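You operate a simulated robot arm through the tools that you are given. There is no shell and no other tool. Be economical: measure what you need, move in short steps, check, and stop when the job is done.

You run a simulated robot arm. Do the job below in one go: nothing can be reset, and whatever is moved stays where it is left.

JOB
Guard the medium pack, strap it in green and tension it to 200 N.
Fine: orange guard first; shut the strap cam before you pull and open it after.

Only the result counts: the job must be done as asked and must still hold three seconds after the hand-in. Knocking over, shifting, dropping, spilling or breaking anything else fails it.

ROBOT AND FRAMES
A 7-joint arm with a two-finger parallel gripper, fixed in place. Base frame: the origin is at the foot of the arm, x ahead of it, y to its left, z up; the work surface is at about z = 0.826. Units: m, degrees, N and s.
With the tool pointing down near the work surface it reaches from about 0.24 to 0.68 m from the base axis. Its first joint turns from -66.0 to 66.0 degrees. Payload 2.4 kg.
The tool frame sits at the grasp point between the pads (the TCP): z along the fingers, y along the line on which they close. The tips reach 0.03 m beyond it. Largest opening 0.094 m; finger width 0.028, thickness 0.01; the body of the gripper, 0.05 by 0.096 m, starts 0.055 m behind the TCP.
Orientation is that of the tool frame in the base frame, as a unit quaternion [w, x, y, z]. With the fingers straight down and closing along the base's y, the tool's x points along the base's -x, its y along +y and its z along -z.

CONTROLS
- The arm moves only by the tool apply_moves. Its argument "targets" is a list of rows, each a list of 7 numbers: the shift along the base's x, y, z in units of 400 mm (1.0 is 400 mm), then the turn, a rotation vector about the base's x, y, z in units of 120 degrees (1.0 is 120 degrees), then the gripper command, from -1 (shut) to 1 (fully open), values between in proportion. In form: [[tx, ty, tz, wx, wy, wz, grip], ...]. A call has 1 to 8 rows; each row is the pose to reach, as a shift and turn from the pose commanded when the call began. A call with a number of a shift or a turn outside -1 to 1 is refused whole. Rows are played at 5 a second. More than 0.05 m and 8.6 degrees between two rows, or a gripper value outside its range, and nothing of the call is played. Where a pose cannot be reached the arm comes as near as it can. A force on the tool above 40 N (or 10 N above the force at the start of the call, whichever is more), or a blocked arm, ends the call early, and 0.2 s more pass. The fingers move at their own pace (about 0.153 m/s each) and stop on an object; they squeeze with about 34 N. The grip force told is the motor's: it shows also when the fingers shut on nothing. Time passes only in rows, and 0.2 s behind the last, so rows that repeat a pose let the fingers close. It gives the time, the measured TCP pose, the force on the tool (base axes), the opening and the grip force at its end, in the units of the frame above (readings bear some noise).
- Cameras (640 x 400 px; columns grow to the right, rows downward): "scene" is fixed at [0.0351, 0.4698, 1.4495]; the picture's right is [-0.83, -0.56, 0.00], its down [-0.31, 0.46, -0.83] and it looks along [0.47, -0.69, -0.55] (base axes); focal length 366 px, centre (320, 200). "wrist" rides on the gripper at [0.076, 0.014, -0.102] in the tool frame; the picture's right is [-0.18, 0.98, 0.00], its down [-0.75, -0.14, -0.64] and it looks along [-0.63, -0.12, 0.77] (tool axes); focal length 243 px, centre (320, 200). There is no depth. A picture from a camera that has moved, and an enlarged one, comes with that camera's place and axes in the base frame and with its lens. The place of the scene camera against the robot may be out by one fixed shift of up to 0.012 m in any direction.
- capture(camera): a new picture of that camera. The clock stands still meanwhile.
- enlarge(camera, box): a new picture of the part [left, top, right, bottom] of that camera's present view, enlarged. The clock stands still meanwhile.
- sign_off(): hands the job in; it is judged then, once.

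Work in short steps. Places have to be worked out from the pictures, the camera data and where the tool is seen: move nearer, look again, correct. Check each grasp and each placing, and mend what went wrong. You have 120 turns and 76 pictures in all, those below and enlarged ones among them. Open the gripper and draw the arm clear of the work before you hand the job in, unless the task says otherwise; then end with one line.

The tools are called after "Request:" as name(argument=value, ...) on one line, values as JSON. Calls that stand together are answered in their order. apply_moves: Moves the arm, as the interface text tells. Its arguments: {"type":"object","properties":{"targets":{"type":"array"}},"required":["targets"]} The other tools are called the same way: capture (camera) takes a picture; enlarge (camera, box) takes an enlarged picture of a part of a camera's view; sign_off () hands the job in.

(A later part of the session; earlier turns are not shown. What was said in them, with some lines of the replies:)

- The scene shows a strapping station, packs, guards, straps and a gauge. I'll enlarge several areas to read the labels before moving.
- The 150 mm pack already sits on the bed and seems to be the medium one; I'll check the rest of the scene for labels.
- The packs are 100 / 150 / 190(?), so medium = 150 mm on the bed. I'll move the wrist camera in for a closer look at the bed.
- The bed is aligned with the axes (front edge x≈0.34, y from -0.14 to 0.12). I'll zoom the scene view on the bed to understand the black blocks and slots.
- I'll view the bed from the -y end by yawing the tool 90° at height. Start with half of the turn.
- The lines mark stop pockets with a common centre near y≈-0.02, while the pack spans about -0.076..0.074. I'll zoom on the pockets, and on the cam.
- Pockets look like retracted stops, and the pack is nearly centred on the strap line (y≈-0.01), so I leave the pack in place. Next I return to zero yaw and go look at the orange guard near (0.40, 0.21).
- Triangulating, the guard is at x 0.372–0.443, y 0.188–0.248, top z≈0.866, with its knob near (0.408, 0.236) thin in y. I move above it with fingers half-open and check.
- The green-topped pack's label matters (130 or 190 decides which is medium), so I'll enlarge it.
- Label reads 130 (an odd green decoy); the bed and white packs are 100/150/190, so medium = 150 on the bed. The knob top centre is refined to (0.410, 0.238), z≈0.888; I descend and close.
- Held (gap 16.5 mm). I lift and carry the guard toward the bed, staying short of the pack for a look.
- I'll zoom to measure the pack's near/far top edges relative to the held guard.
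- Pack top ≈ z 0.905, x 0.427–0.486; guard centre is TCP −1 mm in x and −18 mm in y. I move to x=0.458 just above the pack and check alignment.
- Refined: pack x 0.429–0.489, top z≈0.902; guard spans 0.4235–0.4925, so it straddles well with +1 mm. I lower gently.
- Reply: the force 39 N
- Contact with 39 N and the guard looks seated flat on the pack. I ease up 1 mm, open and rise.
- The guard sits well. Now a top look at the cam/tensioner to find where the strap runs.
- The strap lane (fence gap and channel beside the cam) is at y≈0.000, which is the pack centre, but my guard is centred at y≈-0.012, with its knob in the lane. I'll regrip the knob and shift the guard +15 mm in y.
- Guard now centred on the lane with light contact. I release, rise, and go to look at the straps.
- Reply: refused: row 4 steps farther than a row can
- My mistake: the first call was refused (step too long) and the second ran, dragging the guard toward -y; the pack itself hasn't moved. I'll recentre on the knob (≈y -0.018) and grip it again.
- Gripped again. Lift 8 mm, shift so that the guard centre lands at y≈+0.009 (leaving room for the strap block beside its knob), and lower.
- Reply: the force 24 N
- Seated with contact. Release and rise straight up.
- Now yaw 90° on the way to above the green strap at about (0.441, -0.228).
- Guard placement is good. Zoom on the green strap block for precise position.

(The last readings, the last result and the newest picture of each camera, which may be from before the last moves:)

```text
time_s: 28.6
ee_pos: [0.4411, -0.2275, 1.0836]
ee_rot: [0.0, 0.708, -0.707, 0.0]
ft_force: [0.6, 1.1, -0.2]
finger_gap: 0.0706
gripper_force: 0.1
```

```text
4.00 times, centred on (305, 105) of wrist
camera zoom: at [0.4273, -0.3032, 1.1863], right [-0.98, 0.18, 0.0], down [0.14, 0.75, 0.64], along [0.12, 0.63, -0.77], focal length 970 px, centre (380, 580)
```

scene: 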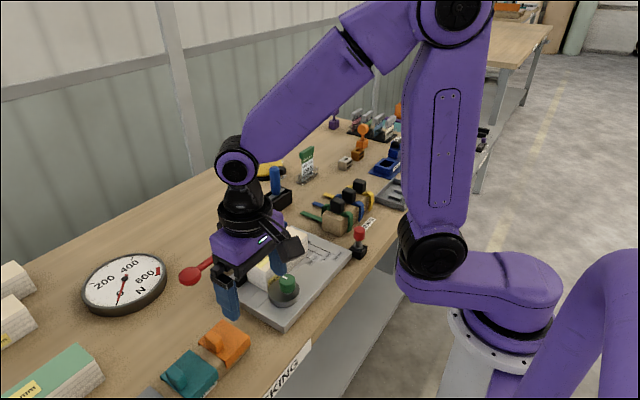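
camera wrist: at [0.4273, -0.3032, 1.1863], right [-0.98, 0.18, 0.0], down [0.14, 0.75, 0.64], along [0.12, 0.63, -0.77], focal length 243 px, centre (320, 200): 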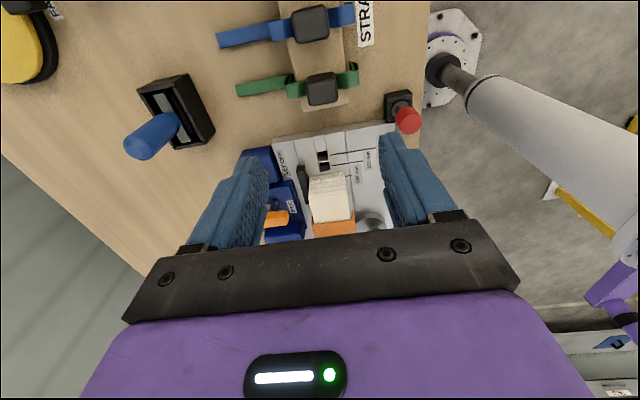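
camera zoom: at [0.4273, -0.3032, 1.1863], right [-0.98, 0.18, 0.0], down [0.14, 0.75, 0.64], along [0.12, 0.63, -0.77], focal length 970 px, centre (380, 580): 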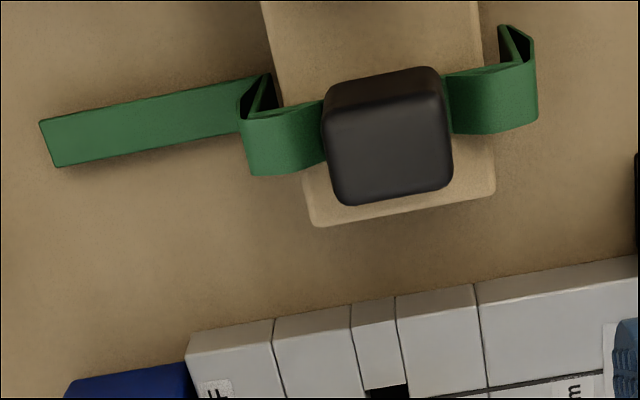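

Block top centre ≈ (0.440, -0.225, 0.907). I descend to z 0.955 and check with a zoom.

Request:
apply_moves(targets=[[-0.003, 0.005, -0.1, 0, 0, 0, 0.3], [-0.003, 0.005, -0.2, 0, 0, 0, 0.2], [-0.003, 0.005, -0.32, 0, 0, 0, 0.2], [-0.003, 0.005, -0.32, 0, 0, 0, 0.2]])

Request:
enlarge(camera="wrist", box=[210, 60, 430, 200])

Request:
enlarge(camera="scene", box=[290, 150, 390, 235])

```text
time_s: 29.6
ee_pos: [0.4402, -0.2251, 0.9557]
ee_rot: [-0.001, -0.707, 0.708, 0.0]
ft_force: [-0.3, -0.4, 0.5]
finger_gap: 0.0563
gripper_force: 0.1
```

```text
2.86 times, centred on (320, 130) of wrist
camera zoom: at [0.4265, -0.3015, 1.0574], right [-0.98, 0.18, 0.0], down [0.14, 0.75, 0.64], along [0.12, 0.63, -0.77], focal length 693 px, centre (320, 400)
```

zoom: 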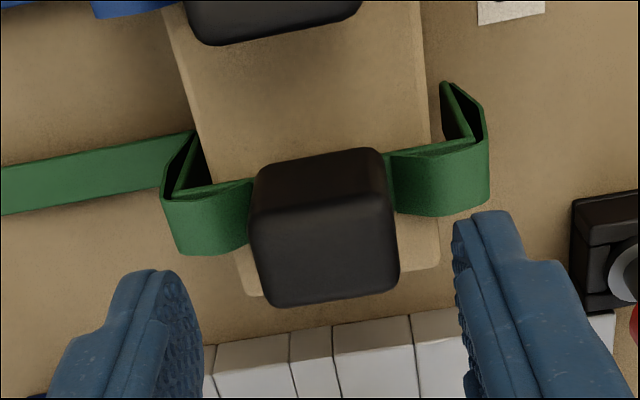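

```text
4.71 times, centred on (340, 192) of scene
camera zoom: at [0.0351, 0.4698, 1.4495], right [-0.83, -0.56, 0.0], down [-0.31, 0.46, -0.83], along [0.47, -0.69, -0.55], focal length 1722 px, centre (226, 235)
```

zoom: 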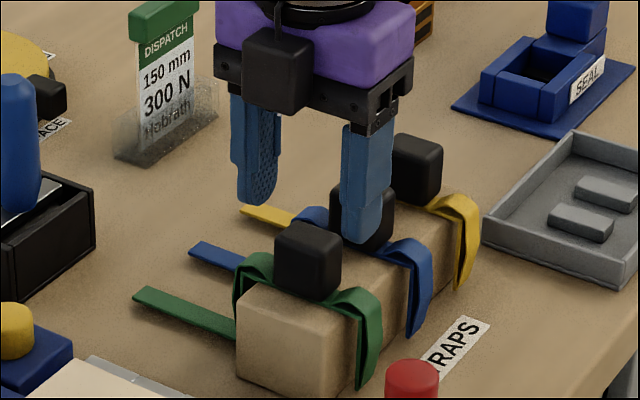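

Triangulated block top: (0.4396, -0.2246, 0.907), right beneath the TCP. Descend to 0.921 and grip.

Request:
apply_moves(targets=[[0, 0.001, -0.05, 0, 0, 0, 0.2], [0, 0.001, -0.087, 0, 0, 0, 0.2], [0, 0.001, -0.087, 0, 0, 0, -0.4], [0, 0.001, -0.087, 0, 0, 0, -1], [0, 0.001, -0.087, 0, 0, 0, -1], [0, 0.001, -0.087, 0, 0, 0, -1]])

```text
time_s: 31.0
ee_pos: [0.4408, -0.2267, 0.9204]
ee_rot: [0.0, 0.708, -0.707, 0.0]
ft_force: [-0.3, 0.4, 0.0]
finger_gap: 0.0331
gripper_force: 33.7
```

Gripped (33 mm block). Lift straight up.

Request:
apply_moves(targets=[[0, 0, 0.06, 0, 0, 0, -1], [0, 0, 0.12, 0, 0, 0, -1], [0, 0, 0.2, 0, 0, 0, -1], [0, 0, 0.3, 0, 0, 0, -1], [0, 0, 0.3, 0, 0, 0, -1]])

Request:
enlarge(camera="scene", box=[230, 100, 390, 220])

```text
time_s: 32.2
ee_pos: [0.4407, -0.224, 1.0414]
ee_rot: [0.0, -0.706, 0.708, 0.0]
ft_force: [-0.2, -0.1, -1.4]
finger_gap: 0.0331
gripper_force: 33.9
```

```text
3.33 times, centred on (310, 160) of scene
camera zoom: at [0.0351, 0.4698, 1.4495], right [-0.83, -0.56, 0.0], down [-0.31, 0.46, -0.83], along [0.47, -0.69, -0.55], focal length 1219 px, centre (353, 333)
```

zoom: 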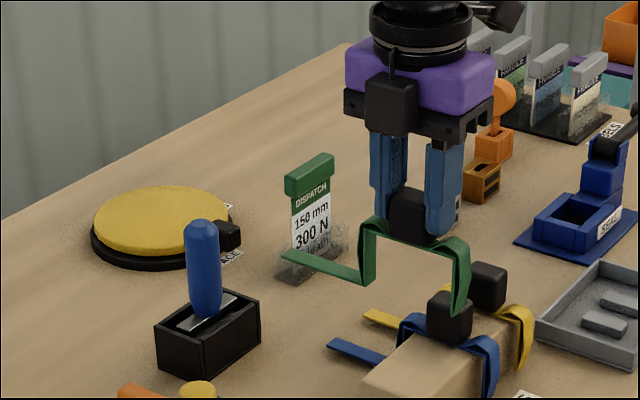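

The strap is held with arms and tail hanging. Carry it at this height over the pack to (0.459, 0.0).

Request:
apply_moves(targets=[[0.007, 0.1, 0.03, 0, 0, 0, -1], [0.014, 0.2, 0.03, 0, 0, 0, -1], [0.021, 0.3, 0.03, 0, 0, 0, -1], [0.03, 0.4, 0.03, 0, 0, 0, -1], [0.038, 0.48, 0.03, 0, 0, 0, -1], [0.046, 0.56, 0.03, 0, 0, 0, -1], [0.046, 0.56, 0.0, 0, 0, 0, -1], [0.046, 0.56, 0.0, 0, 0, 0, -1]])

Request:
capture(camera="wrist")

Request:
enlarge(camera="scene", box=[200, 160, 340, 285])

```text
time_s: 34.0
ee_pos: [0.4583, 0.0004, 1.0403]
ee_rot: [-0.001, -0.707, 0.707, 0.001]
ft_force: [-0.2, -0.4, 0.4]
finger_gap: 0.0331
gripper_force: 33.6
```

```text
29 pictures are left
camera wrist: at [0.4445, -0.076, 1.1429], right [-0.98, 0.18, 0.0], down [0.14, 0.75, 0.64], along [0.12, 0.63, -0.77], focal length 243 px, centre (320, 200)
```

wrist: 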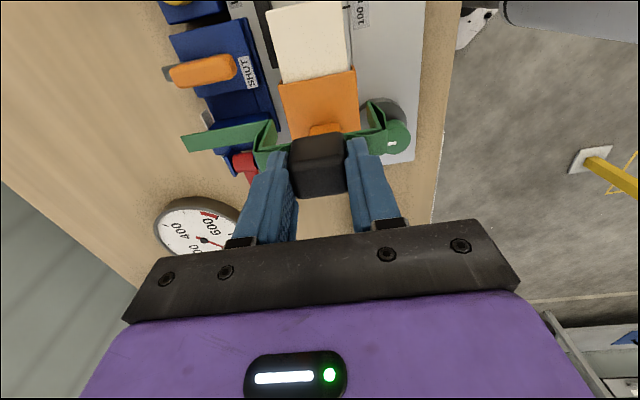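

```text
3.20 times, centred on (270, 222) of scene
camera zoom: at [0.0351, 0.4698, 1.4495], right [-0.83, -0.56, 0.0], down [-0.31, 0.46, -0.83], along [0.47, -0.69, -0.55], focal length 1171 px, centre (480, 128)
```

zoom: 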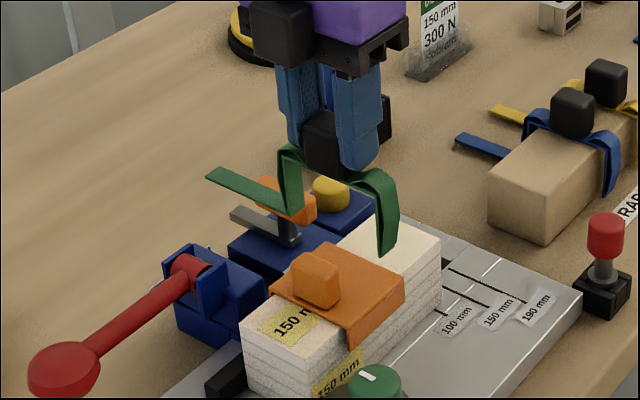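

Zoom the wrist view to align strap arms with guard and channel.

Request:
enlarge(camera="wrist", box=[160, 20, 430, 200])

```text
2.22 times, centred on (295, 110) of wrist
camera zoom: at [0.4445, -0.076, 1.1429], right [-0.98, 0.18, 0.0], down [0.14, 0.75, 0.64], along [0.12, 0.63, -0.77], focal length 539 px, centre (376, 400)
```

zoom: 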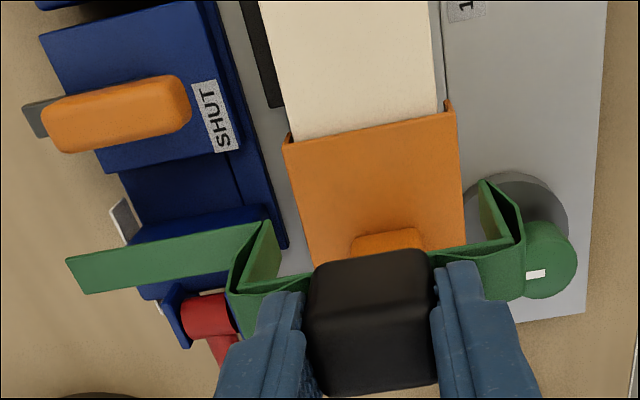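

Strap arms (x 0.416–0.501) straddle the guard (0.423–0.4935), and the tail lines up with the channel. Lower partway and check.

Request:
apply_moves(targets=[[0, -0.002, -0.05, 0, 0, 0, -1], [0, -0.002, -0.1, 0, 0, 0, -1], [0, -0.002, -0.15, 0, 0, 0, -1], [0, -0.002, -0.15, 0, 0, 0, -1]])

Request:
enlarge(camera="scene", box=[210, 190, 320, 275])

Request:
enlarge(camera="wrist", box=[160, 20, 430, 200])

```text
time_s: 35.0
ee_pos: [0.4589, -0.0018, 0.98]
ee_rot: [0.0, -0.706, 0.708, 0.0]
ft_force: [0.0, 1.0, -1.7]
finger_gap: 0.033
gripper_force: 33.4
```

```text
4.71 times, centred on (265, 232) of scene
camera zoom: at [0.0351, 0.4698, 1.4495], right [-0.83, -0.56, 0.0], down [-0.31, 0.46, -0.83], along [0.47, -0.69, -0.55], focal length 1722 px, centre (579, 47)
```

zoom: 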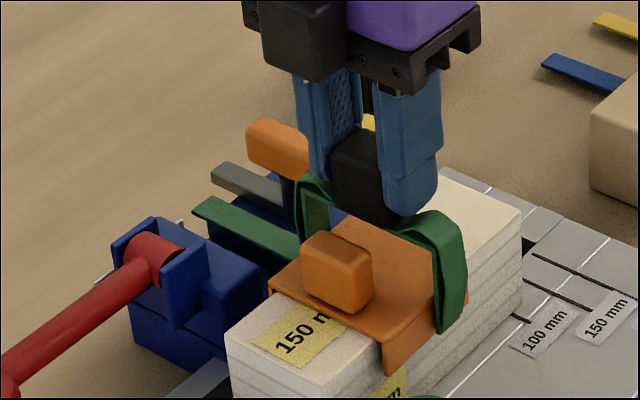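

```text
2.22 times, centred on (295, 110) of wrist
camera zoom: at [0.4444, -0.0774, 1.0833], right [-0.98, 0.18, 0.0], down [0.14, 0.75, 0.64], along [0.12, 0.63, -0.77], focal length 539 px, centre (376, 400)
```

zoom: 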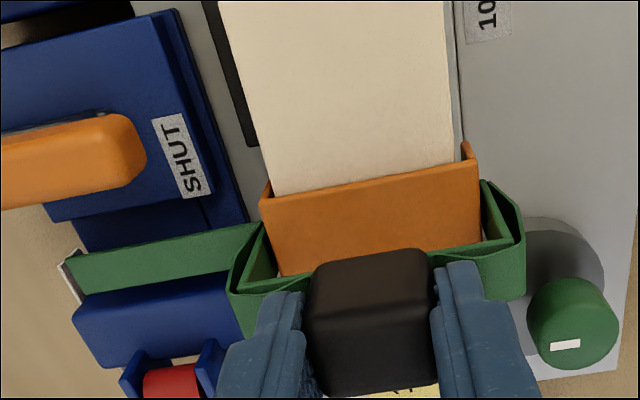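

Alignment good. Lower onto the guard gently.

Request:
apply_moves(targets=[[0, 0, -0.03, 0, 0, 0, -1], [0, 0, -0.05, 0, 0, 0, -1], [0, 0, -0.062, 0, 0, 0, -1], [0, 0, -0.07, 0, 0, 0, -1], [0, 0, -0.076, 0, 0, 0, -1], [0, 0, -0.076, 0, 0, 0, -1]])

Request:
enlarge(camera="scene", box=[210, 190, 320, 275])

```text
time_s: 36.4
ee_pos: [0.4592, -0.0029, 0.9511]
ee_rot: [0.001, -0.707, 0.707, -0.001]
ft_force: [-4.1, 0.5, 26.8]
finger_gap: 0.0329
gripper_force: 34.3
```

```text
4.71 times, centred on (265, 232) of scene
camera zoom: at [0.0346, 0.4698, 1.4496], right [-0.83, -0.56, 0.0], down [-0.31, 0.46, -0.83], along [0.47, -0.69, -0.55], focal length 1722 px, centre (579, 47)
```

zoom: 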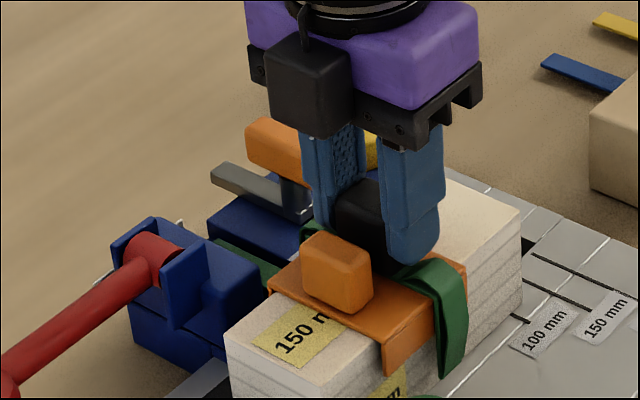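

The strap is seated (27 N). Ease, open and rise straight.

Request:
apply_moves(targets=[[0, 0, 0.006, 0, 0, 0, -1], [0, 0, 0.006, 0, 0, 0, 0.1], [0, 0, 0.006, 0, 0, 0, 0.1], [0, 0, 0.1, 0, 0, 0, 0.1], [0, 0, 0.2, 0, 0, 0, 0.1], [0, 0, 0.3, 0, 0, 0, 0.1], [0, 0, 0.4, 0, 0, 0, 0.1]])

Request:
enlarge(camera="scene", box=[210, 190, 320, 275])

Request:
enlarge(camera="wrist", box=[130, 40, 430, 230])

```text
time_s: 38.0
ee_pos: [0.4576, -0.0017, 1.1102]
ee_rot: [0.0, -0.707, 0.707, 0.0]
ft_force: [-0.4, 1.0, -0.8]
finger_gap: 0.0518
gripper_force: 0.1
```

```text
4.71 times, centred on (265, 232) of scene
camera zoom: at [0.0351, 0.4698, 1.4495], right [-0.83, -0.56, 0.0], down [-0.31, 0.46, -0.83], along [0.47, -0.69, -0.55], focal length 1722 px, centre (579, 47)
```

zoom: 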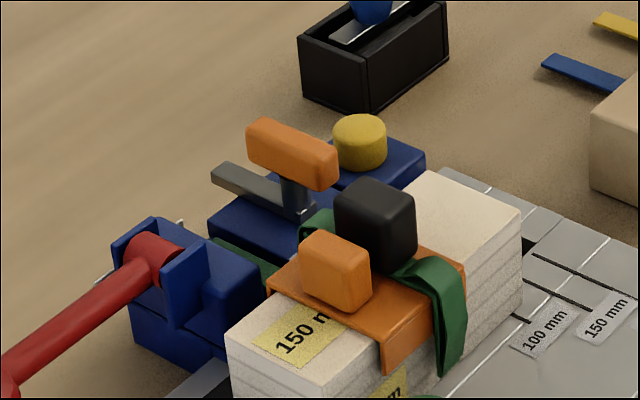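

```text
2.11 times, centred on (280, 135) of wrist
camera zoom: at [0.4438, -0.078, 1.2135], right [-0.98, 0.18, 0.0], down [0.14, 0.75, 0.64], along [0.12, 0.63, -0.77], focal length 511 px, centre (404, 337)
```

zoom: 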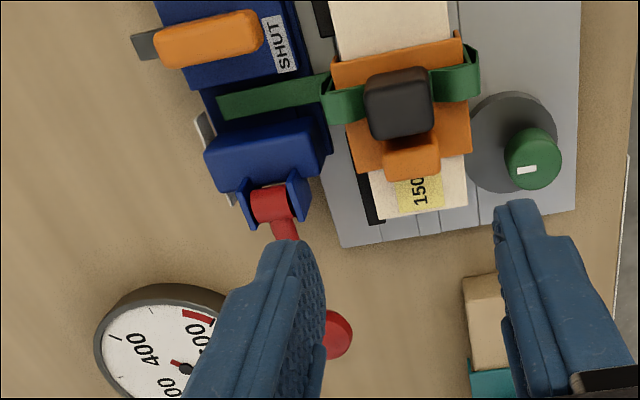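

Strap and guard look right, tail lies in the channel. The orange cam handle runs along x, centred ≈(0.552,-0.045), z top≈0.912, its tongue pointing +x; shutting = turning it +90° so the tongue covers the strap channel. I go back to yaw 0 above it.

Request:
apply_moves(targets=[[0.03, -0.01, 0, 0, 0, -0.07, 0.1], [0.06, -0.02, 0, 0, 0, -0.14, 0.1], [0.09, -0.035, 0, 0, 0, -0.21, 0.1], [0.12, -0.05, 0, 0, 0, -0.28, 0.1], [0.15, -0.065, 0, 0, 0, -0.35, 0.1], [0.18, -0.08, 0, 0, 0, -0.42, 0.1], [0.21, -0.095, 0, 0, 0, -0.49, 0.1], [0.229, -0.108, 0, 0, 0, -0.56, 0.1]])

Request:
apply_moves(targets=[[0, 0, -0.05, 0, 0, -0.07, 0.1], [0, 0, -0.12, 0, 0, -0.14, 0.1], [0, 0, -0.22, 0, 0, -0.19, 0.1], [0, 0, -0.33, 0, 0, -0.19, 0.1], [0, 0, -0.36, 0, 0, -0.19, 0.1], [0, 0, -0.36, 0, 0, -0.19, 0.1]])

Request:
enlarge(camera="wrist", box=[210, 20, 440, 190])

Request:
enlarge(camera="scene", box=[210, 190, 320, 275])

```text
time_s: 39.8
ee_pos: [0.55, -0.0449, 1.1111]
ee_rot: [0.0, -0.196, 0.981, 0.001]
ft_force: [0.0, -0.2, 0.0]
finger_gap: 0.0515
gripper_force: 0.1
```

```text
time_s: 41.2
ee_pos: [0.5505, -0.0463, 0.966]
ee_rot: [0.0, 0.001, 1.0, 0.0]
ft_force: [0.1, -0.2, 0.0]
finger_gap: 0.0517
gripper_force: 0.0
```

```text
2.35 times, centred on (325, 105) of wrist
camera zoom: at [0.4745, -0.0307, 1.0687], right [0.19, 0.98, 0.0], down [0.75, -0.14, 0.64], along [0.63, -0.12, -0.77], focal length 571 px, centre (308, 424)
```

zoom: 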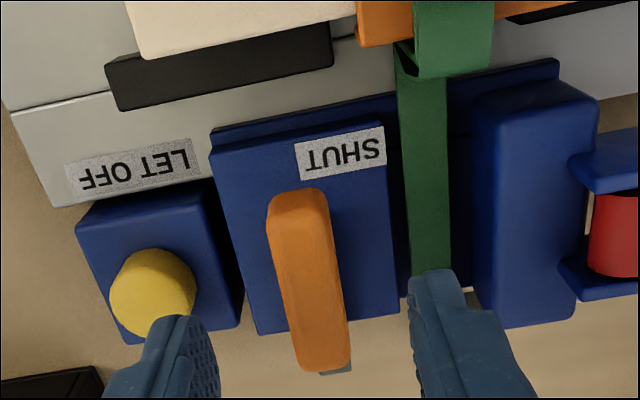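

```text
4.71 times, centred on (265, 232) of scene
camera zoom: at [0.0351, 0.4698, 1.4495], right [-0.83, -0.56, 0.0], down [-0.31, 0.46, -0.83], along [0.47, -0.69, -0.55], focal length 1722 px, centre (579, 47)
```

zoom: 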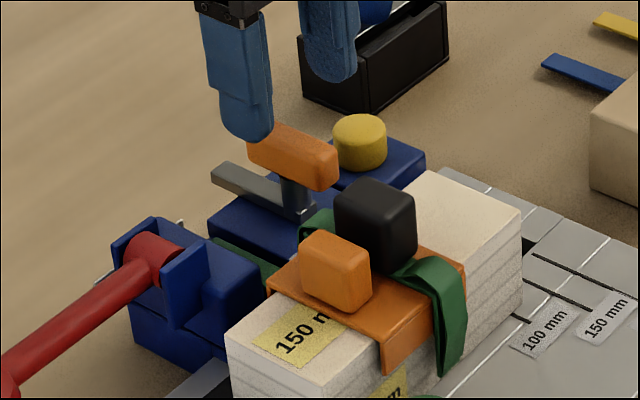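

Handle centre/pivot ≈ (0.549,-0.044). Descend to z 0.925 and close on it.

Request:
apply_moves(targets=[[-0.003, 0.005, -0.05, 0, 0, 0, 0.1], [-0.003, 0.005, -0.1025, 0, 0, 0, 0.1], [-0.003, 0.005, -0.1025, 0, 0, 0, -0.3], [-0.003, 0.005, -0.1025, 0, 0, 0, -1], [-0.003, 0.005, -0.1025, 0, 0, 0, -1]])

```text
time_s: 42.4
ee_pos: [0.5497, -0.0453, 0.9248]
ee_rot: [0.001, 0.001, 1.0, -0.001]
ft_force: [0.7, -8.7, -4.0]
finger_gap: 0.0178
gripper_force: 45.4
```

Handle thickness 17.8 mm. I loosen slightly to a fork fit and turn +60°.

Request:
apply_moves(targets=[[0, 0, 0, 0, 0, 0, -0.57], [0, 0, 0, 0, 0, 0.065, -0.57], [0, 0, 0, 0, 0, 0.13, -0.57], [0, 0, 0, 0, 0, 0.195, -0.57], [0, 0, 0, 0, 0, 0.26, -0.57], [0, 0, 0, 0, 0, 0.325, -0.57], [0, 0, 0, 0, 0, 0.39, -0.57], [0, 0, 0, 0, 0, 0.45, -0.57]])

Request:
enlarge(camera="scene", box=[210, 190, 320, 275])

```text
time_s: 44.2
ee_pos: [0.551, -0.043, 0.9255]
ee_rot: [0.001, -0.455, 0.89, 0.0]
ft_force: [7.0, -9.6, 1.5]
finger_gap: 0.0269
gripper_force: 5.9
```

```text
4.71 times, centred on (265, 232) of scene
camera zoom: at [0.0352, 0.4696, 1.4496], right [-0.83, -0.56, 0.0], down [-0.31, 0.46, -0.83], along [0.47, -0.69, -0.55], focal length 1722 px, centre (579, 47)
```

zoom: 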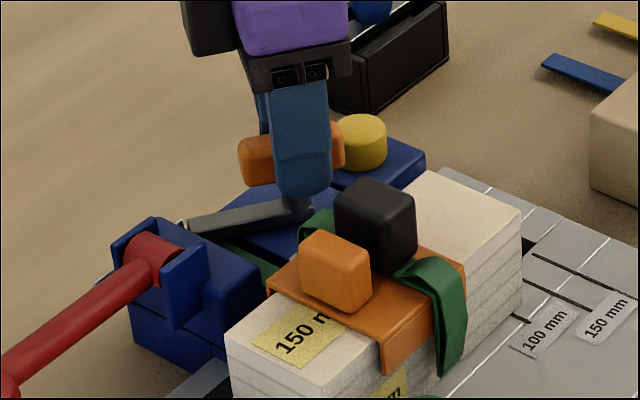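

The cam is turning; it lags a bit in the loose fork, so I squeeze and continue to 90°.

Request:
apply_moves(targets=[[0, 0, 0, 0, 0, 0, -1], [0, 0, 0, 0, 0, 0, -1], [0, 0, 0, 0, 0, 0.065, -1], [0, 0, 0, 0, 0, 0.13, -1], [0, 0, 0, 0, 0, 0.195, -1], [0, 0, 0, 0, 0, 0.25, -1], [0, 0, 0, 0, 0, 0.3, -1], [0, 0, 0, 0, 0, 0.3, -1]])

Request:
enlarge(camera="scene", box=[210, 190, 320, 275])

```text
time_s: 44.8
ee_pos: [0.5538, -0.046, 0.9251]
ee_rot: [0.007, -0.455, 0.89, -0.004]
ft_force: [10.4, -1.2, -8.3]
finger_gap: 0.018
gripper_force: 45.8
stopped in row 3: the force on the tool passed its limit (the readings are from after the stop); the commanded pose is now the measured one
```

```text
4.71 times, centred on (265, 232) of scene
camera zoom: at [0.0355, 0.4698, 1.4496], right [-0.83, -0.56, 0.0], down [-0.31, 0.46, -0.83], along [0.47, -0.69, -0.55], focal length 1722 px, centre (579, 47)
```

zoom: 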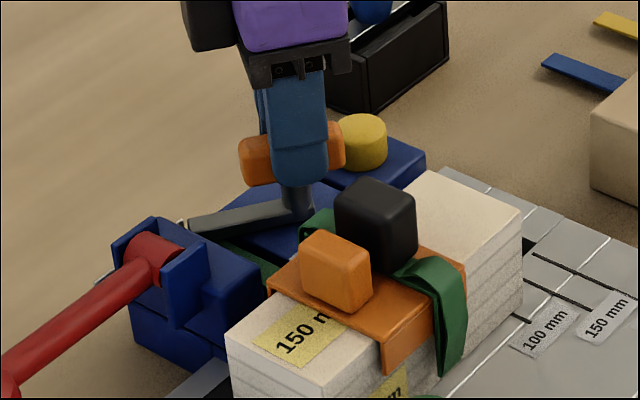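

The grip pulled the tool to (0.5538,-0.046), which marks the true pivot. I continue the rotation from there in small steps with slightly looser grip.

Request:
apply_moves(targets=[[0, 0, 0, 0, 0, 0, -0.6], [0, 0, 0, 0, 0, 0.06, -0.6], [0, 0, 0, 0, 0, 0.12, -0.6], [0, 0, 0, 0, 0, 0.18, -0.6], [0, 0, 0, 0, 0, 0.24, -0.6], [0, 0, 0, 0, 0, 0.3, -0.6], [0, 0, 0, 0, 0, 0.34, -0.6]])

Request:
enlarge(camera="scene", box=[210, 190, 320, 275])

```text
time_s: 46.4
ee_pos: [0.5544, -0.0461, 0.9257]
ee_rot: [-0.007, 0.737, -0.675, 0.002]
ft_force: [5.7, -1.9, 1.1]
finger_gap: 0.0223
gripper_force: 2.7
```

```text
4.71 times, centred on (265, 232) of scene
camera zoom: at [0.0352, 0.4698, 1.4496], right [-0.83, -0.56, 0.0], down [-0.31, 0.46, -0.83], along [0.47, -0.69, -0.55], focal length 1722 px, centre (579, 47)
```

zoom: 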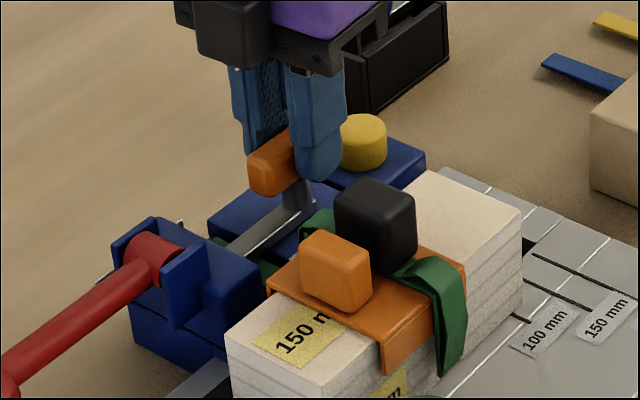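

Tongue now lies over the strap. I squeeze to bring the handle fully to ~92°, then check.

Request:
apply_moves(targets=[[0, 0, 0, 0, 0, -0.02, -0.7], [0, 0, 0, 0, 0, -0.02, -1], [0, 0, 0, 0, 0, -0.02, -1]])

```text
time_s: 47.2
ee_pos: [0.5547, -0.0464, 0.9256]
ee_rot: [-0.008, 0.722, -0.692, 0.003]
ft_force: [17.4, -0.3, -0.2]
finger_gap: 0.0186
gripper_force: 45.2
```

Closed near 92°. Release and rise to look.

Request:
apply_moves(targets=[[0, 0, 0, 0, 0, 0, -0.4], [0, 0, 0, 0, 0, 0, 0], [0, 0, 0.1, 0, 0, 0, 0], [0, 0, 0.2, 0, 0, 0, 0], [0, 0, 0.3, 0, 0, 0, 0], [0, 0, 0.4, 0, 0, 0, 0.3]])

Request:
capture(camera="wrist")

Request:
enlarge(camera="scene", box=[160, 190, 320, 290])

```text
time_s: 48.6
ee_pos: [0.5539, -0.0461, 1.0866]
ee_rot: [-0.008, 0.723, -0.691, 0.002]
ft_force: [0.7, -0.6, -0.2]
finger_gap: 0.061
gripper_force: 0.1
```

```text
16 pictures are left
camera wrist: at [0.541, -0.1231, 1.1882], right [-0.99, 0.14, -0.01], down [0.1, 0.75, 0.65], along [0.1, 0.64, -0.76], focal length 243 px, centre (320, 200)
```

wrist: 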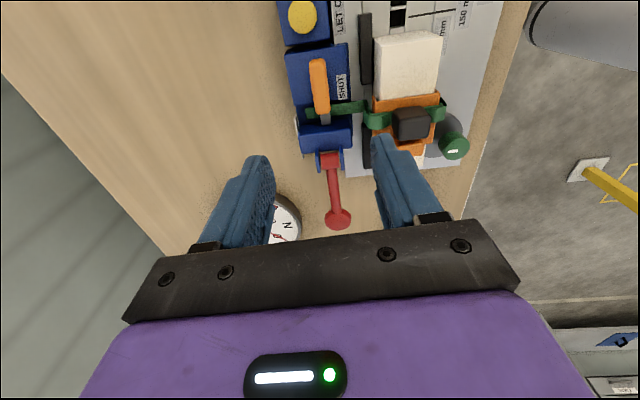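

```text
4.00 times, centred on (240, 240) of scene
camera zoom: at [0.035, 0.4698, 1.4495], right [-0.83, -0.56, 0.0], down [-0.31, 0.46, -0.83], along [0.47, -0.69, -0.55], focal length 1463 px, centre (640, 40)
```

zoom: 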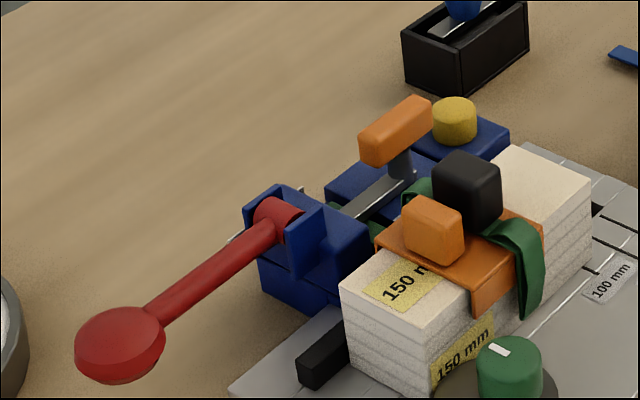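

The cam is shut with the tongue across the strap. The lever's knob is around (0.555, 0.172, 0.90) with its pivot near y≈0.053; I move above the knob with fingers open along x and look.

Request:
apply_moves(targets=[[0, 0.1, 0, 0, 0, -0.01, 1], [0, 0.2, 0, 0, 0, -0.02, 1], [0.003, 0.3, -0.02, 0, 0, -0.02, 1], [0.003, 0.4, -0.08, 0, 0, -0.02, 1], [0.003, 0.5, -0.15, 0, 0, -0.02, 1], [0.003, 0.545, -0.2, 0, 0, -0.02, 1], [0.003, 0.545, -0.2, 0, 0, -0.02, 1]])

Request:
enlarge(camera="wrist", box=[210, 40, 430, 200])

```text
time_s: 50.2
ee_pos: [0.5545, 0.1715, 1.0072]
ee_rot: [-0.008, 0.709, -0.706, 0.003]
ft_force: [-0.9, -0.3, 0.7]
finger_gap: 0.0942
gripper_force: 0.0
```

```text
2.50 times, centred on (320, 120) of wrist
camera zoom: at [0.5383, 0.0959, 1.1085], right [-0.98, 0.18, -0.01], down [0.13, 0.75, 0.65], along [0.13, 0.64, -0.76], focal length 606 px, centre (320, 400)
```

zoom: 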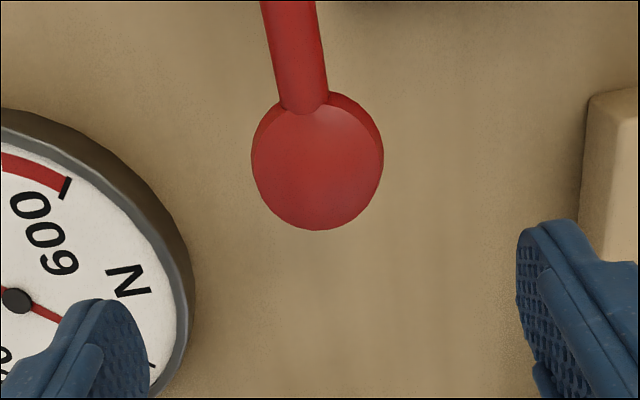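

The knob is a flat disc, ~43 mm, at (0.5556, 0.167). I descend around it and grip its sides along x.

Request:
apply_moves(targets=[[0.002, -0.011, -0.1, 0, 0, 0, 0.5], [0.002, -0.011, -0.2, 0, 0, 0, 0.5], [0.002, -0.011, -0.27, 0, 0, 0, 0.5], [0.002, -0.011, -0.27, 0, 0, 0, 0.2], [0.002, -0.011, -0.27, 0, 0, 0, -0.5], [0.002, -0.011, -0.27, 0, 0, 0, -0.5]])

Request:
enlarge(camera="scene", box=[70, 210, 270, 330])

```text
time_s: 51.6
ee_pos: [0.5548, 0.1679, 0.8993]
ee_rot: [-0.007, 0.708, -0.706, 0.002]
ft_force: [5.2, -0.4, -6.8]
finger_gap: 0.0451
gripper_force: 45.2
```

```text
3.20 times, centred on (170, 270) of scene
camera zoom: at [0.0353, 0.4699, 1.4495], right [-0.83, -0.56, 0.0], down [-0.31, 0.46, -0.83], along [0.47, -0.69, -0.55], focal length 1171 px, centre (800, -24)
```

zoom: 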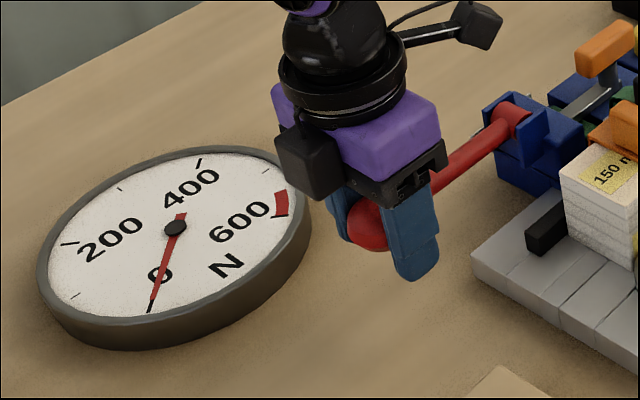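

Gripped. Raise along the arc by about 20° and read the gauge.

Request:
apply_moves(targets=[[0, -0.001, 0.025, 0, 0, 0, -1], [0, -0.004, 0.05, 0, 0, 0, -1], [0, -0.01, 0.0745, 0, 0, 0, -1], [0, -0.017, 0.098, 0, 0, 0, -1], [0, -0.017, 0.098, 0, 0, 0, -1]])

Request:
enlarge(camera="scene", box=[70, 210, 270, 330])

```text
time_s: 52.0
ee_pos: [0.555, 0.1666, 0.9013]
ee_rot: [-0.006, 0.708, -0.706, 0.002]
ft_force: [12.0, 3.7, -16.5]
finger_gap: 0.0453
gripper_force: 44.7
stopped in row 1: the force on the tool passed its limit (the readings are from after the stop); the commanded pose is now the measured one
```

```text
3.20 times, centred on (170, 270) of scene
camera zoom: at [0.0356, 0.47, 1.4495], right [-0.83, -0.56, 0.0], down [-0.31, 0.46, -0.83], along [0.47, -0.69, -0.55], focal length 1171 px, centre (800, -24)
```

zoom: 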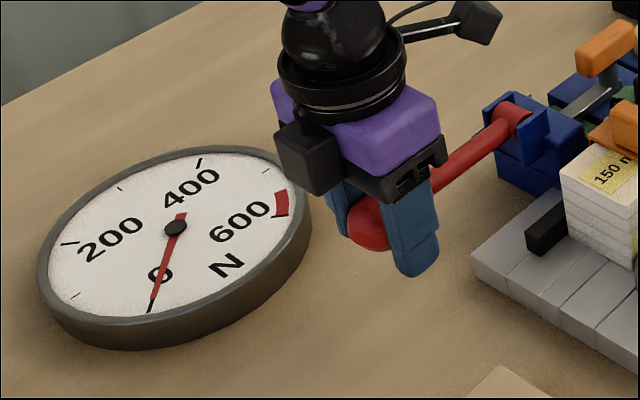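

It resisted upward right away. I try slower, tiny upward steps to see whether it yields.

Request:
apply_moves(targets=[[0, 0, 0.004, 0, 0, 0, -1], [0, 0, 0.008, 0, 0, 0, -1], [0, 0, 0.012, 0, 0, 0, -1], [0, 0, 0.016, 0, 0, 0, -1], [0, -0.001, 0.02, 0, 0, 0, -1], [0, -0.001, 0.025, 0, 0, 0, -1]])

```text
time_s: 52.5
ee_pos: [0.555, 0.1664, 0.9014]
ee_rot: [-0.006, 0.708, -0.707, 0.002]
ft_force: [9.0, 2.5, -13.3]
finger_gap: 0.0452
gripper_force: 44.9
stopped in row 2: the force on the tool passed its limit (the readings are from after the stop); the commanded pose is now the measured one
```

Upward is firm. Test small downward steps.

Request:
apply_moves(targets=[[0, 0, -0.006, 0, 0, 0, -1], [0, 0, -0.012, 0, 0, 0, -1], [0, 0, -0.02, 0, 0, 0, -1], [0, 0, -0.03, 0, 0, 0, -1], [0, 0, -0.03, 0, 0, 0, -1]])

```text
time_s: 53.7
ee_pos: [0.5552, 0.1676, 0.8914]
ee_rot: [0.007, -0.707, 0.707, -0.002]
ft_force: [3.5, -2.8, 12.4]
finger_gap: 0.045
gripper_force: 45.0
```

It yields downward with a low force. Continue to z≈0.872 and read the gauge.

Request:
apply_moves(targets=[[0, -0.001, -0.012, 0, 0, 0, -1], [0, -0.002, -0.024, 0, 0, 0, -1], [0, -0.003, -0.036, 0, 0, 0, -1], [0, -0.004, -0.048, 0, 0, 0, -1], [0, -0.004, -0.048, 0, 0, 0, -1]])

Request:
enlarge(camera="scene", box=[70, 210, 270, 330])

```text
time_s: 54.9
ee_pos: [0.5548, 0.1646, 0.8726]
ee_rot: [0.007, -0.707, 0.708, -0.001]
ft_force: [8.3, -8.9, 15.9]
finger_gap: 0.0452
gripper_force: 44.8
```

```text
3.20 times, centred on (170, 270) of scene
camera zoom: at [0.035, 0.4696, 1.4496], right [-0.83, -0.56, 0.0], down [-0.31, 0.46, -0.83], along [0.47, -0.69, -0.55], focal length 1171 px, centre (800, -24)
```

zoom: 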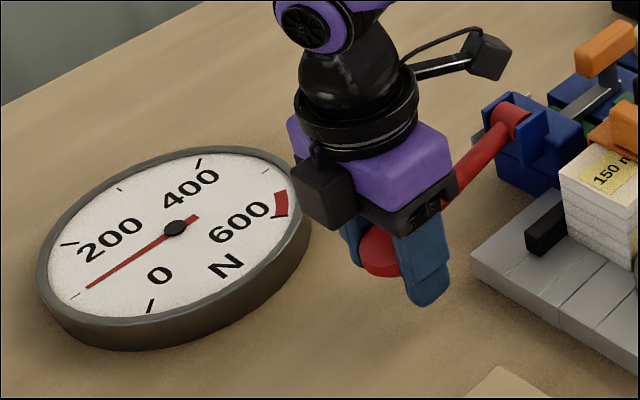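

Pushing down tensions: gauge ≈100 N. To go lower without touching the table with the tips, I open, see whether the lever holds, and regrip 20 mm higher on the fingers.

Request:
apply_moves(targets=[[0, 0, 0, 0, 0, 0, 0.3], [0, 0, 0, 0, 0, 0, 0.3], [0, 0, 0.025, 0, 0, 0, 0.3], [0, 0, 0.05, 0, 0, 0, 0.3], [0, 0, 0.05, 0, 0, 0, 0.3]])

Request:
enlarge(camera="scene", box=[70, 210, 270, 330])

```text
time_s: 56.1
ee_pos: [0.5543, 0.1641, 0.8909]
ee_rot: [-0.006, 0.707, -0.707, 0.002]
ft_force: [1.1, -0.7, -0.4]
finger_gap: 0.0612
gripper_force: 0.0
```

```text
3.20 times, centred on (170, 270) of scene
camera zoom: at [0.0351, 0.4698, 1.4495], right [-0.83, -0.56, 0.0], down [-0.31, 0.46, -0.83], along [0.47, -0.69, -0.55], focal length 1171 px, centre (800, -24)
```

zoom: 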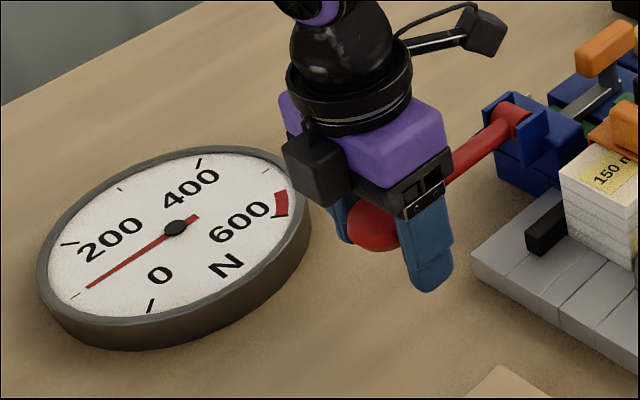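

Ratchet: the lever returned while the gauge holds ≈100 N. I regrip at the rest height and pull again, a bit less than before.

Request:
apply_moves(targets=[[0, 0.006, 0.026, 0, 0, 0, 0.3], [0, 0.006, 0.026, 0, 0, 0, 0], [0, 0.006, 0.026, 0, 0, 0, -1], [0, 0.006, 0.026, 0, 0, 0, -1]])

```text
time_s: 57.1
ee_pos: [0.5551, 0.1677, 0.9013]
ee_rot: [-0.007, 0.708, -0.706, 0.002]
ft_force: [10.7, 0.1, -3.7]
finger_gap: 0.0452
gripper_force: 44.9
```

Pull down ≈25 mm, then read.

Request:
apply_moves(targets=[[0, 0, -0.012, 0, 0, 0, -1], [0, -0.001, -0.024, 0, 0, 0, -1], [0, -0.002, -0.036, 0, 0, 0, -1], [0, -0.003, -0.048, 0, 0, 0, -1], [0, -0.005, -0.062, 0, 0, 0, -1], [0, -0.005, -0.062, 0, 0, 0, -1]])

Request:
enlarge(camera="scene", box=[75, 245, 175, 315])

```text
time_s: 58.5
ee_pos: [0.555, 0.164, 0.8774]
ee_rot: [0.007, -0.707, 0.707, -0.003]
ft_force: [12.5, -3.1, 13.3]
finger_gap: 0.0452
gripper_force: 45.4
```

```text
5.71 times, centred on (125, 280) of scene
camera zoom: at [0.0351, 0.4697, 1.4496], right [-0.83, -0.56, 0.0], down [-0.31, 0.46, -0.83], along [0.47, -0.69, -0.55], focal length 2090 px, centre (1434, -257)
```

zoom: 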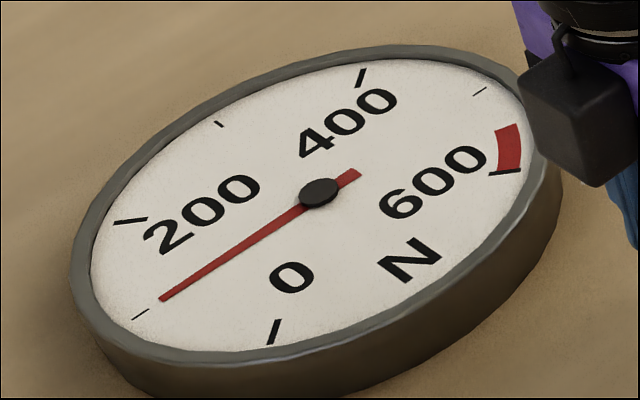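

Still ≈100 N; likely each full stroke gives a fixed increment. Continue to the earlier depth and re-read.

Request:
apply_moves(targets=[[0, -0.001, -0.004, 0, 0, 0, -1], [0, -0.001, -0.008, 0, 0, 0, -1], [0, -0.001, -0.012, 0, 0, 0, -1], [0, -0.001, -0.012, 0, 0, 0, -1]])

Request:
enlarge(camera="scene", box=[75, 245, 175, 315])

```text
time_s: 59.5
ee_pos: [0.555, 0.1635, 0.8738]
ee_rot: [0.007, -0.707, 0.707, -0.002]
ft_force: [13.5, -8.2, 15.4]
finger_gap: 0.0449
gripper_force: 44.9
```

```text
5.71 times, centred on (125, 280) of scene
camera zoom: at [0.0351, 0.4696, 1.4496], right [-0.83, -0.56, 0.0], down [-0.31, 0.46, -0.83], along [0.47, -0.69, -0.55], focal length 2090 px, centre (1434, -257)
```

zoom: 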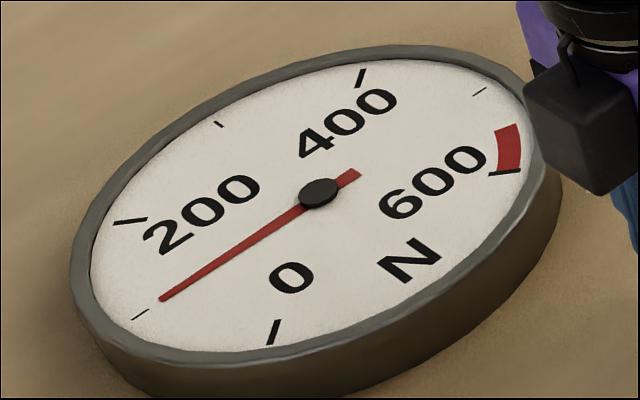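

No change yet; a bit deeper (tips stay 12 mm above the table).

Request:
apply_moves(targets=[[0, -0.001, -0.005, 0, 0, 0, -1], [0, -0.002, -0.01, 0, 0, 0, -1], [0, -0.003, -0.016, 0, 0, 0, -1], [0, -0.003, -0.016, 0, 0, 0, -1]])

Request:
enlarge(camera="scene", box=[75, 245, 175, 315])

```text
time_s: 60.5
ee_pos: [0.5551, 0.1628, 0.8656]
ee_rot: [0.006, -0.707, 0.707, -0.002]
ft_force: [13.6, -15.3, 17.8]
finger_gap: 0.0451
gripper_force: 44.4
```

```text
5.71 times, centred on (125, 280) of scene
camera zoom: at [0.0351, 0.4694, 1.4497], right [-0.83, -0.56, 0.0], down [-0.31, 0.46, -0.83], along [0.47, -0.69, -0.55], focal length 2090 px, centre (1434, -257)
```

zoom: 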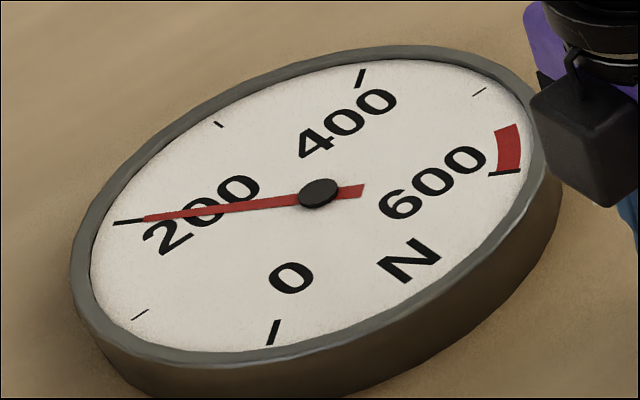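

The gauge reads 200 N. I open to let the lever return and rise clear.

Request:
apply_moves(targets=[[0, 0, 0, 0, 0, 0, 0.3], [0, 0, 0, 0, 0, 0, 0.4], [0, 0, 0.05, 0, 0, 0, 0.4], [0, 0, 0.15, 0, 0, 0, 0.4], [0, 0, 0.25, 0, 0, 0, 0.4], [0, 0, 0.35, 0, 0, 0, 0.4], [0, 0, 0.45, 0, 0, 0, 0.4]])

Request:
enlarge(camera="scene", box=[75, 190, 325, 330])

```text
time_s: 62.1
ee_pos: [0.5533, 0.1637, 1.0459]
ee_rot: [-0.006, 0.707, -0.707, 0.001]
ft_force: [-0.2, 0.5, 0.3]
finger_gap: 0.0658
gripper_force: 0.1
```

```text
2.56 times, centred on (200, 260) of scene
camera zoom: at [0.035, 0.4698, 1.4496], right [-0.83, -0.56, 0.0], down [-0.31, 0.46, -0.83], along [0.47, -0.69, -0.55], focal length 936 px, centre (627, 46)
```

zoom: 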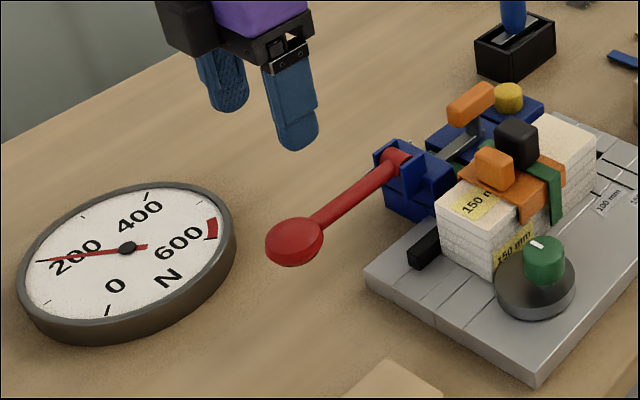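

200 N holds with the lever back. Next go to the cam handle (pivot ≈0.5545,-0.046) and descend with the fingers along x.

Request:
apply_moves(targets=[[0, -0.1, 0, 0, 0, 0, 0.3], [0, -0.2, 0, 0, 0, 0, 0.1], [0.003, -0.3, 0, 0, 0, 0, 0.1], [0.003, -0.4, 0, 0, 0, 0, 0.1], [0.003, -0.48, 0, 0, 0, 0, 0.1], [0.003, -0.525, -0.05, 0, 0, 0, 0.1], [0.003, -0.525, -0.15, 0, 0, 0, 0.1], [0.003, -0.525, -0.2, 0, 0, 0, 0.1]])

Request:
enlarge(camera="scene", box=[210, 190, 320, 275])

```text
time_s: 63.9
ee_pos: [0.555, -0.046, 0.9649]
ee_rot: [-0.006, 0.708, -0.706, 0.002]
ft_force: [0.6, -0.5, 0.2]
finger_gap: 0.0517
gripper_force: 0.2
```

```text
4.71 times, centred on (265, 232) of scene
camera zoom: at [0.0351, 0.4698, 1.4495], right [-0.83, -0.56, 0.0], down [-0.31, 0.46, -0.83], along [0.47, -0.69, -0.55], focal length 1722 px, centre (579, 47)
```

zoom: 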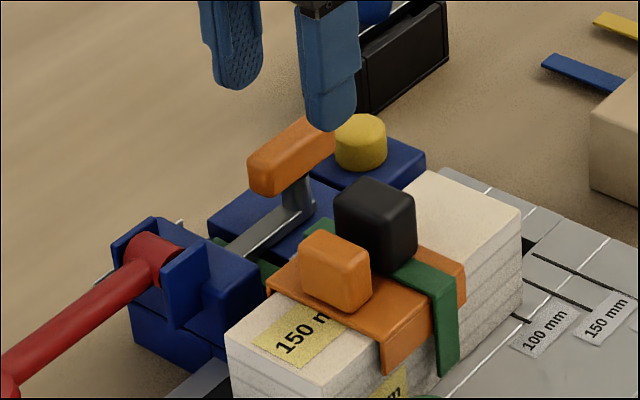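

Strap is taut now. Descend over the handle and close to locate it.

Request:
apply_moves(targets=[[0, 0, -0.05, 0, 0, 0, 0.1], [0, 0, -0.1, 0, 0, 0, 0.1], [0, 0, -0.1, 0, 0, 0, -0.3], [0, 0, -0.1, 0, 0, 0, -1], [0, 0, -0.1, 0, 0, 0, -1]])

```text
time_s: 65.1
ee_pos: [0.5533, -0.0463, 0.9262]
ee_rot: [-0.005, 0.708, -0.707, 0.0]
ft_force: [-2.7, -0.4, 0.4]
finger_gap: 0.0177
gripper_force: 44.5
```

Handle located at x≈0.553. Turn back by −58° with a slightly loose fork.

Request:
apply_moves(targets=[[-0.001, 0, 0, 0, 0, 0, -0.6], [-0.001, 0, 0, 0, 0, -0.065, -0.6], [-0.001, 0, 0, 0, 0, -0.13, -0.6], [-0.001, 0, 0, 0, 0, -0.195, -0.6], [-0.001, 0, 0, 0, 0, -0.26, -0.6], [-0.001, 0, 0, 0, 0, -0.325, -0.6], [-0.001, 0, 0, 0, 0, -0.39, -0.6], [-0.001, 0, 0, 0, 0, -0.45, -0.6]])

```text
time_s: 66.9
ee_pos: [0.5549, -0.0469, 0.9256]
ee_rot: [0.005, -0.308, 0.951, -0.004]
ft_force: [-1.1, 3.0, 0.6]
finger_gap: 0.0207
gripper_force: 1.5
```

Smooth so far (tool at 36°). Continue to about −4° to make up for the fork play.

Request:
apply_moves(targets=[[0, 0, 0, 0, 0, -0.065, -0.6], [0, 0, 0, 0, 0, -0.13, -0.6], [0, 0, 0, 0, 0, -0.195, -0.6], [0, 0, 0, 0, 0, -0.26, -0.6], [0, 0, 0, 0, 0, -0.31, -0.6], [0, 0, 0, 0, 0, -0.335, -0.6], [0, 0, 0, 0, 0, -0.32, -0.8]])

Request:
enlarge(camera="scene", box=[210, 190, 320, 275])

```text
time_s: 68.5
ee_pos: [0.5545, -0.0452, 0.9258]
ee_rot: [0.004, 0.019, 1.0, -0.006]
ft_force: [1.3, 4.6, 0.9]
finger_gap: 0.0183
gripper_force: 45.4
```

```text
4.71 times, centred on (265, 232) of scene
camera zoom: at [0.0351, 0.4699, 1.4495], right [-0.83, -0.56, 0.0], down [-0.31, 0.46, -0.83], along [0.47, -0.69, -0.55], focal length 1722 px, centre (579, 47)
```

zoom: 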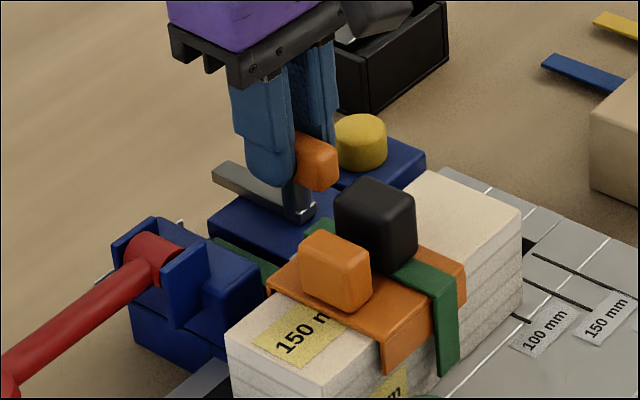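

The cam tongue is back to its original open position and the strap still looks tight. Release, rise and draw clear.

Request:
apply_moves(targets=[[0, 0, 0, 0, 0, 0, -0.3], [0, 0, 0, 0, 0, 0, 0.1], [0, 0, 0.1, 0, 0, 0, 0.1], [0, 0, 0.2, 0, 0, 0, 0.1], [0, 0, 0.3, 0, 0, 0, 0.1], [-0.02, 0, 0.4, 0, 0, 0, 0.3], [-0.1, 0, 0.48, 0, 0, 0, 0.5], [-0.2, 0, 0.53, 0, 0, 0, 1]])

Request:
apply_moves(targets=[[-0.1, 0, 0.05, 0, 0, 0, 1], [-0.2, 0, 0.1, 0, 0, 0, 1], [-0.2, 0, 0.1, 0, 0, 0, 1], [-0.2, 0, 0.1, 0, 0, 0, 1], [-0.2, 0, 0.1, 0, 0, 0, 1], [-0.2, 0, 0.1, 0, 0, 0, 1]])

Request:
enlarge(camera="scene", box=[75, 190, 325, 330])

Request:
capture(camera="scene")

```text
time_s: 70.3
ee_pos: [0.4743, -0.0453, 1.1387]
ee_rot: [0.004, 0.02, 1.0, -0.006]
ft_force: [0.4, -0.2, 1.8]
finger_gap: 0.0944
gripper_force: 0.0
```

```text
time_s: 71.7
ee_pos: [0.3957, -0.0451, 1.1788]
ee_rot: [0.003, 0.02, 1.0, -0.006]
ft_force: [-0.1, 0.7, 0.0]
finger_gap: 0.0942
gripper_force: 0.0
```

```text
2.56 times, centred on (200, 260) of scene
camera zoom: at [0.0351, 0.4698, 1.4495], right [-0.83, -0.56, 0.0], down [-0.31, 0.46, -0.83], along [0.47, -0.69, -0.55], focal length 936 px, centre (627, 46)
```

zoom: 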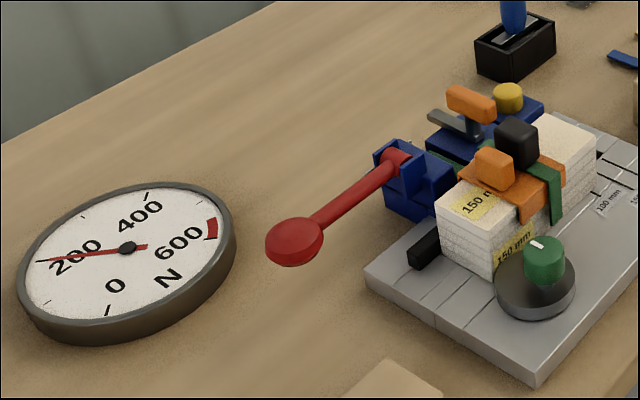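

```text
2 pictures are left
```

scene: 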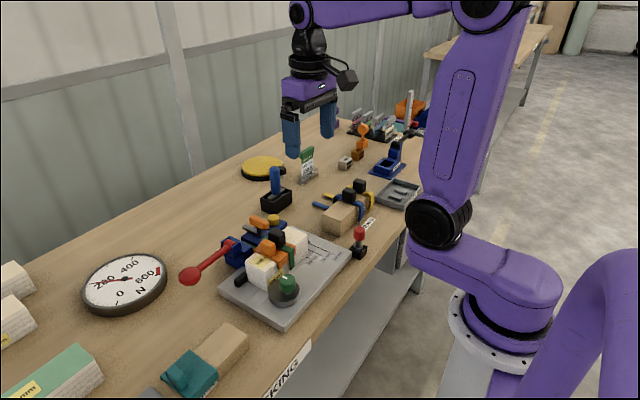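

Gauge still reads 200 N, the cam is open, guard and green strap are in place, and the arm is clear. Handing in.

Request:
sign_off()

```text
The job is handed in.
```

The medium (150 mm) pack has the orange guard and the green strap on it, the gauge read 200 N before hand-in with the cam opened again, and the arm is clear; on the way I accidentally slid the guard along the pack and had to put it back.
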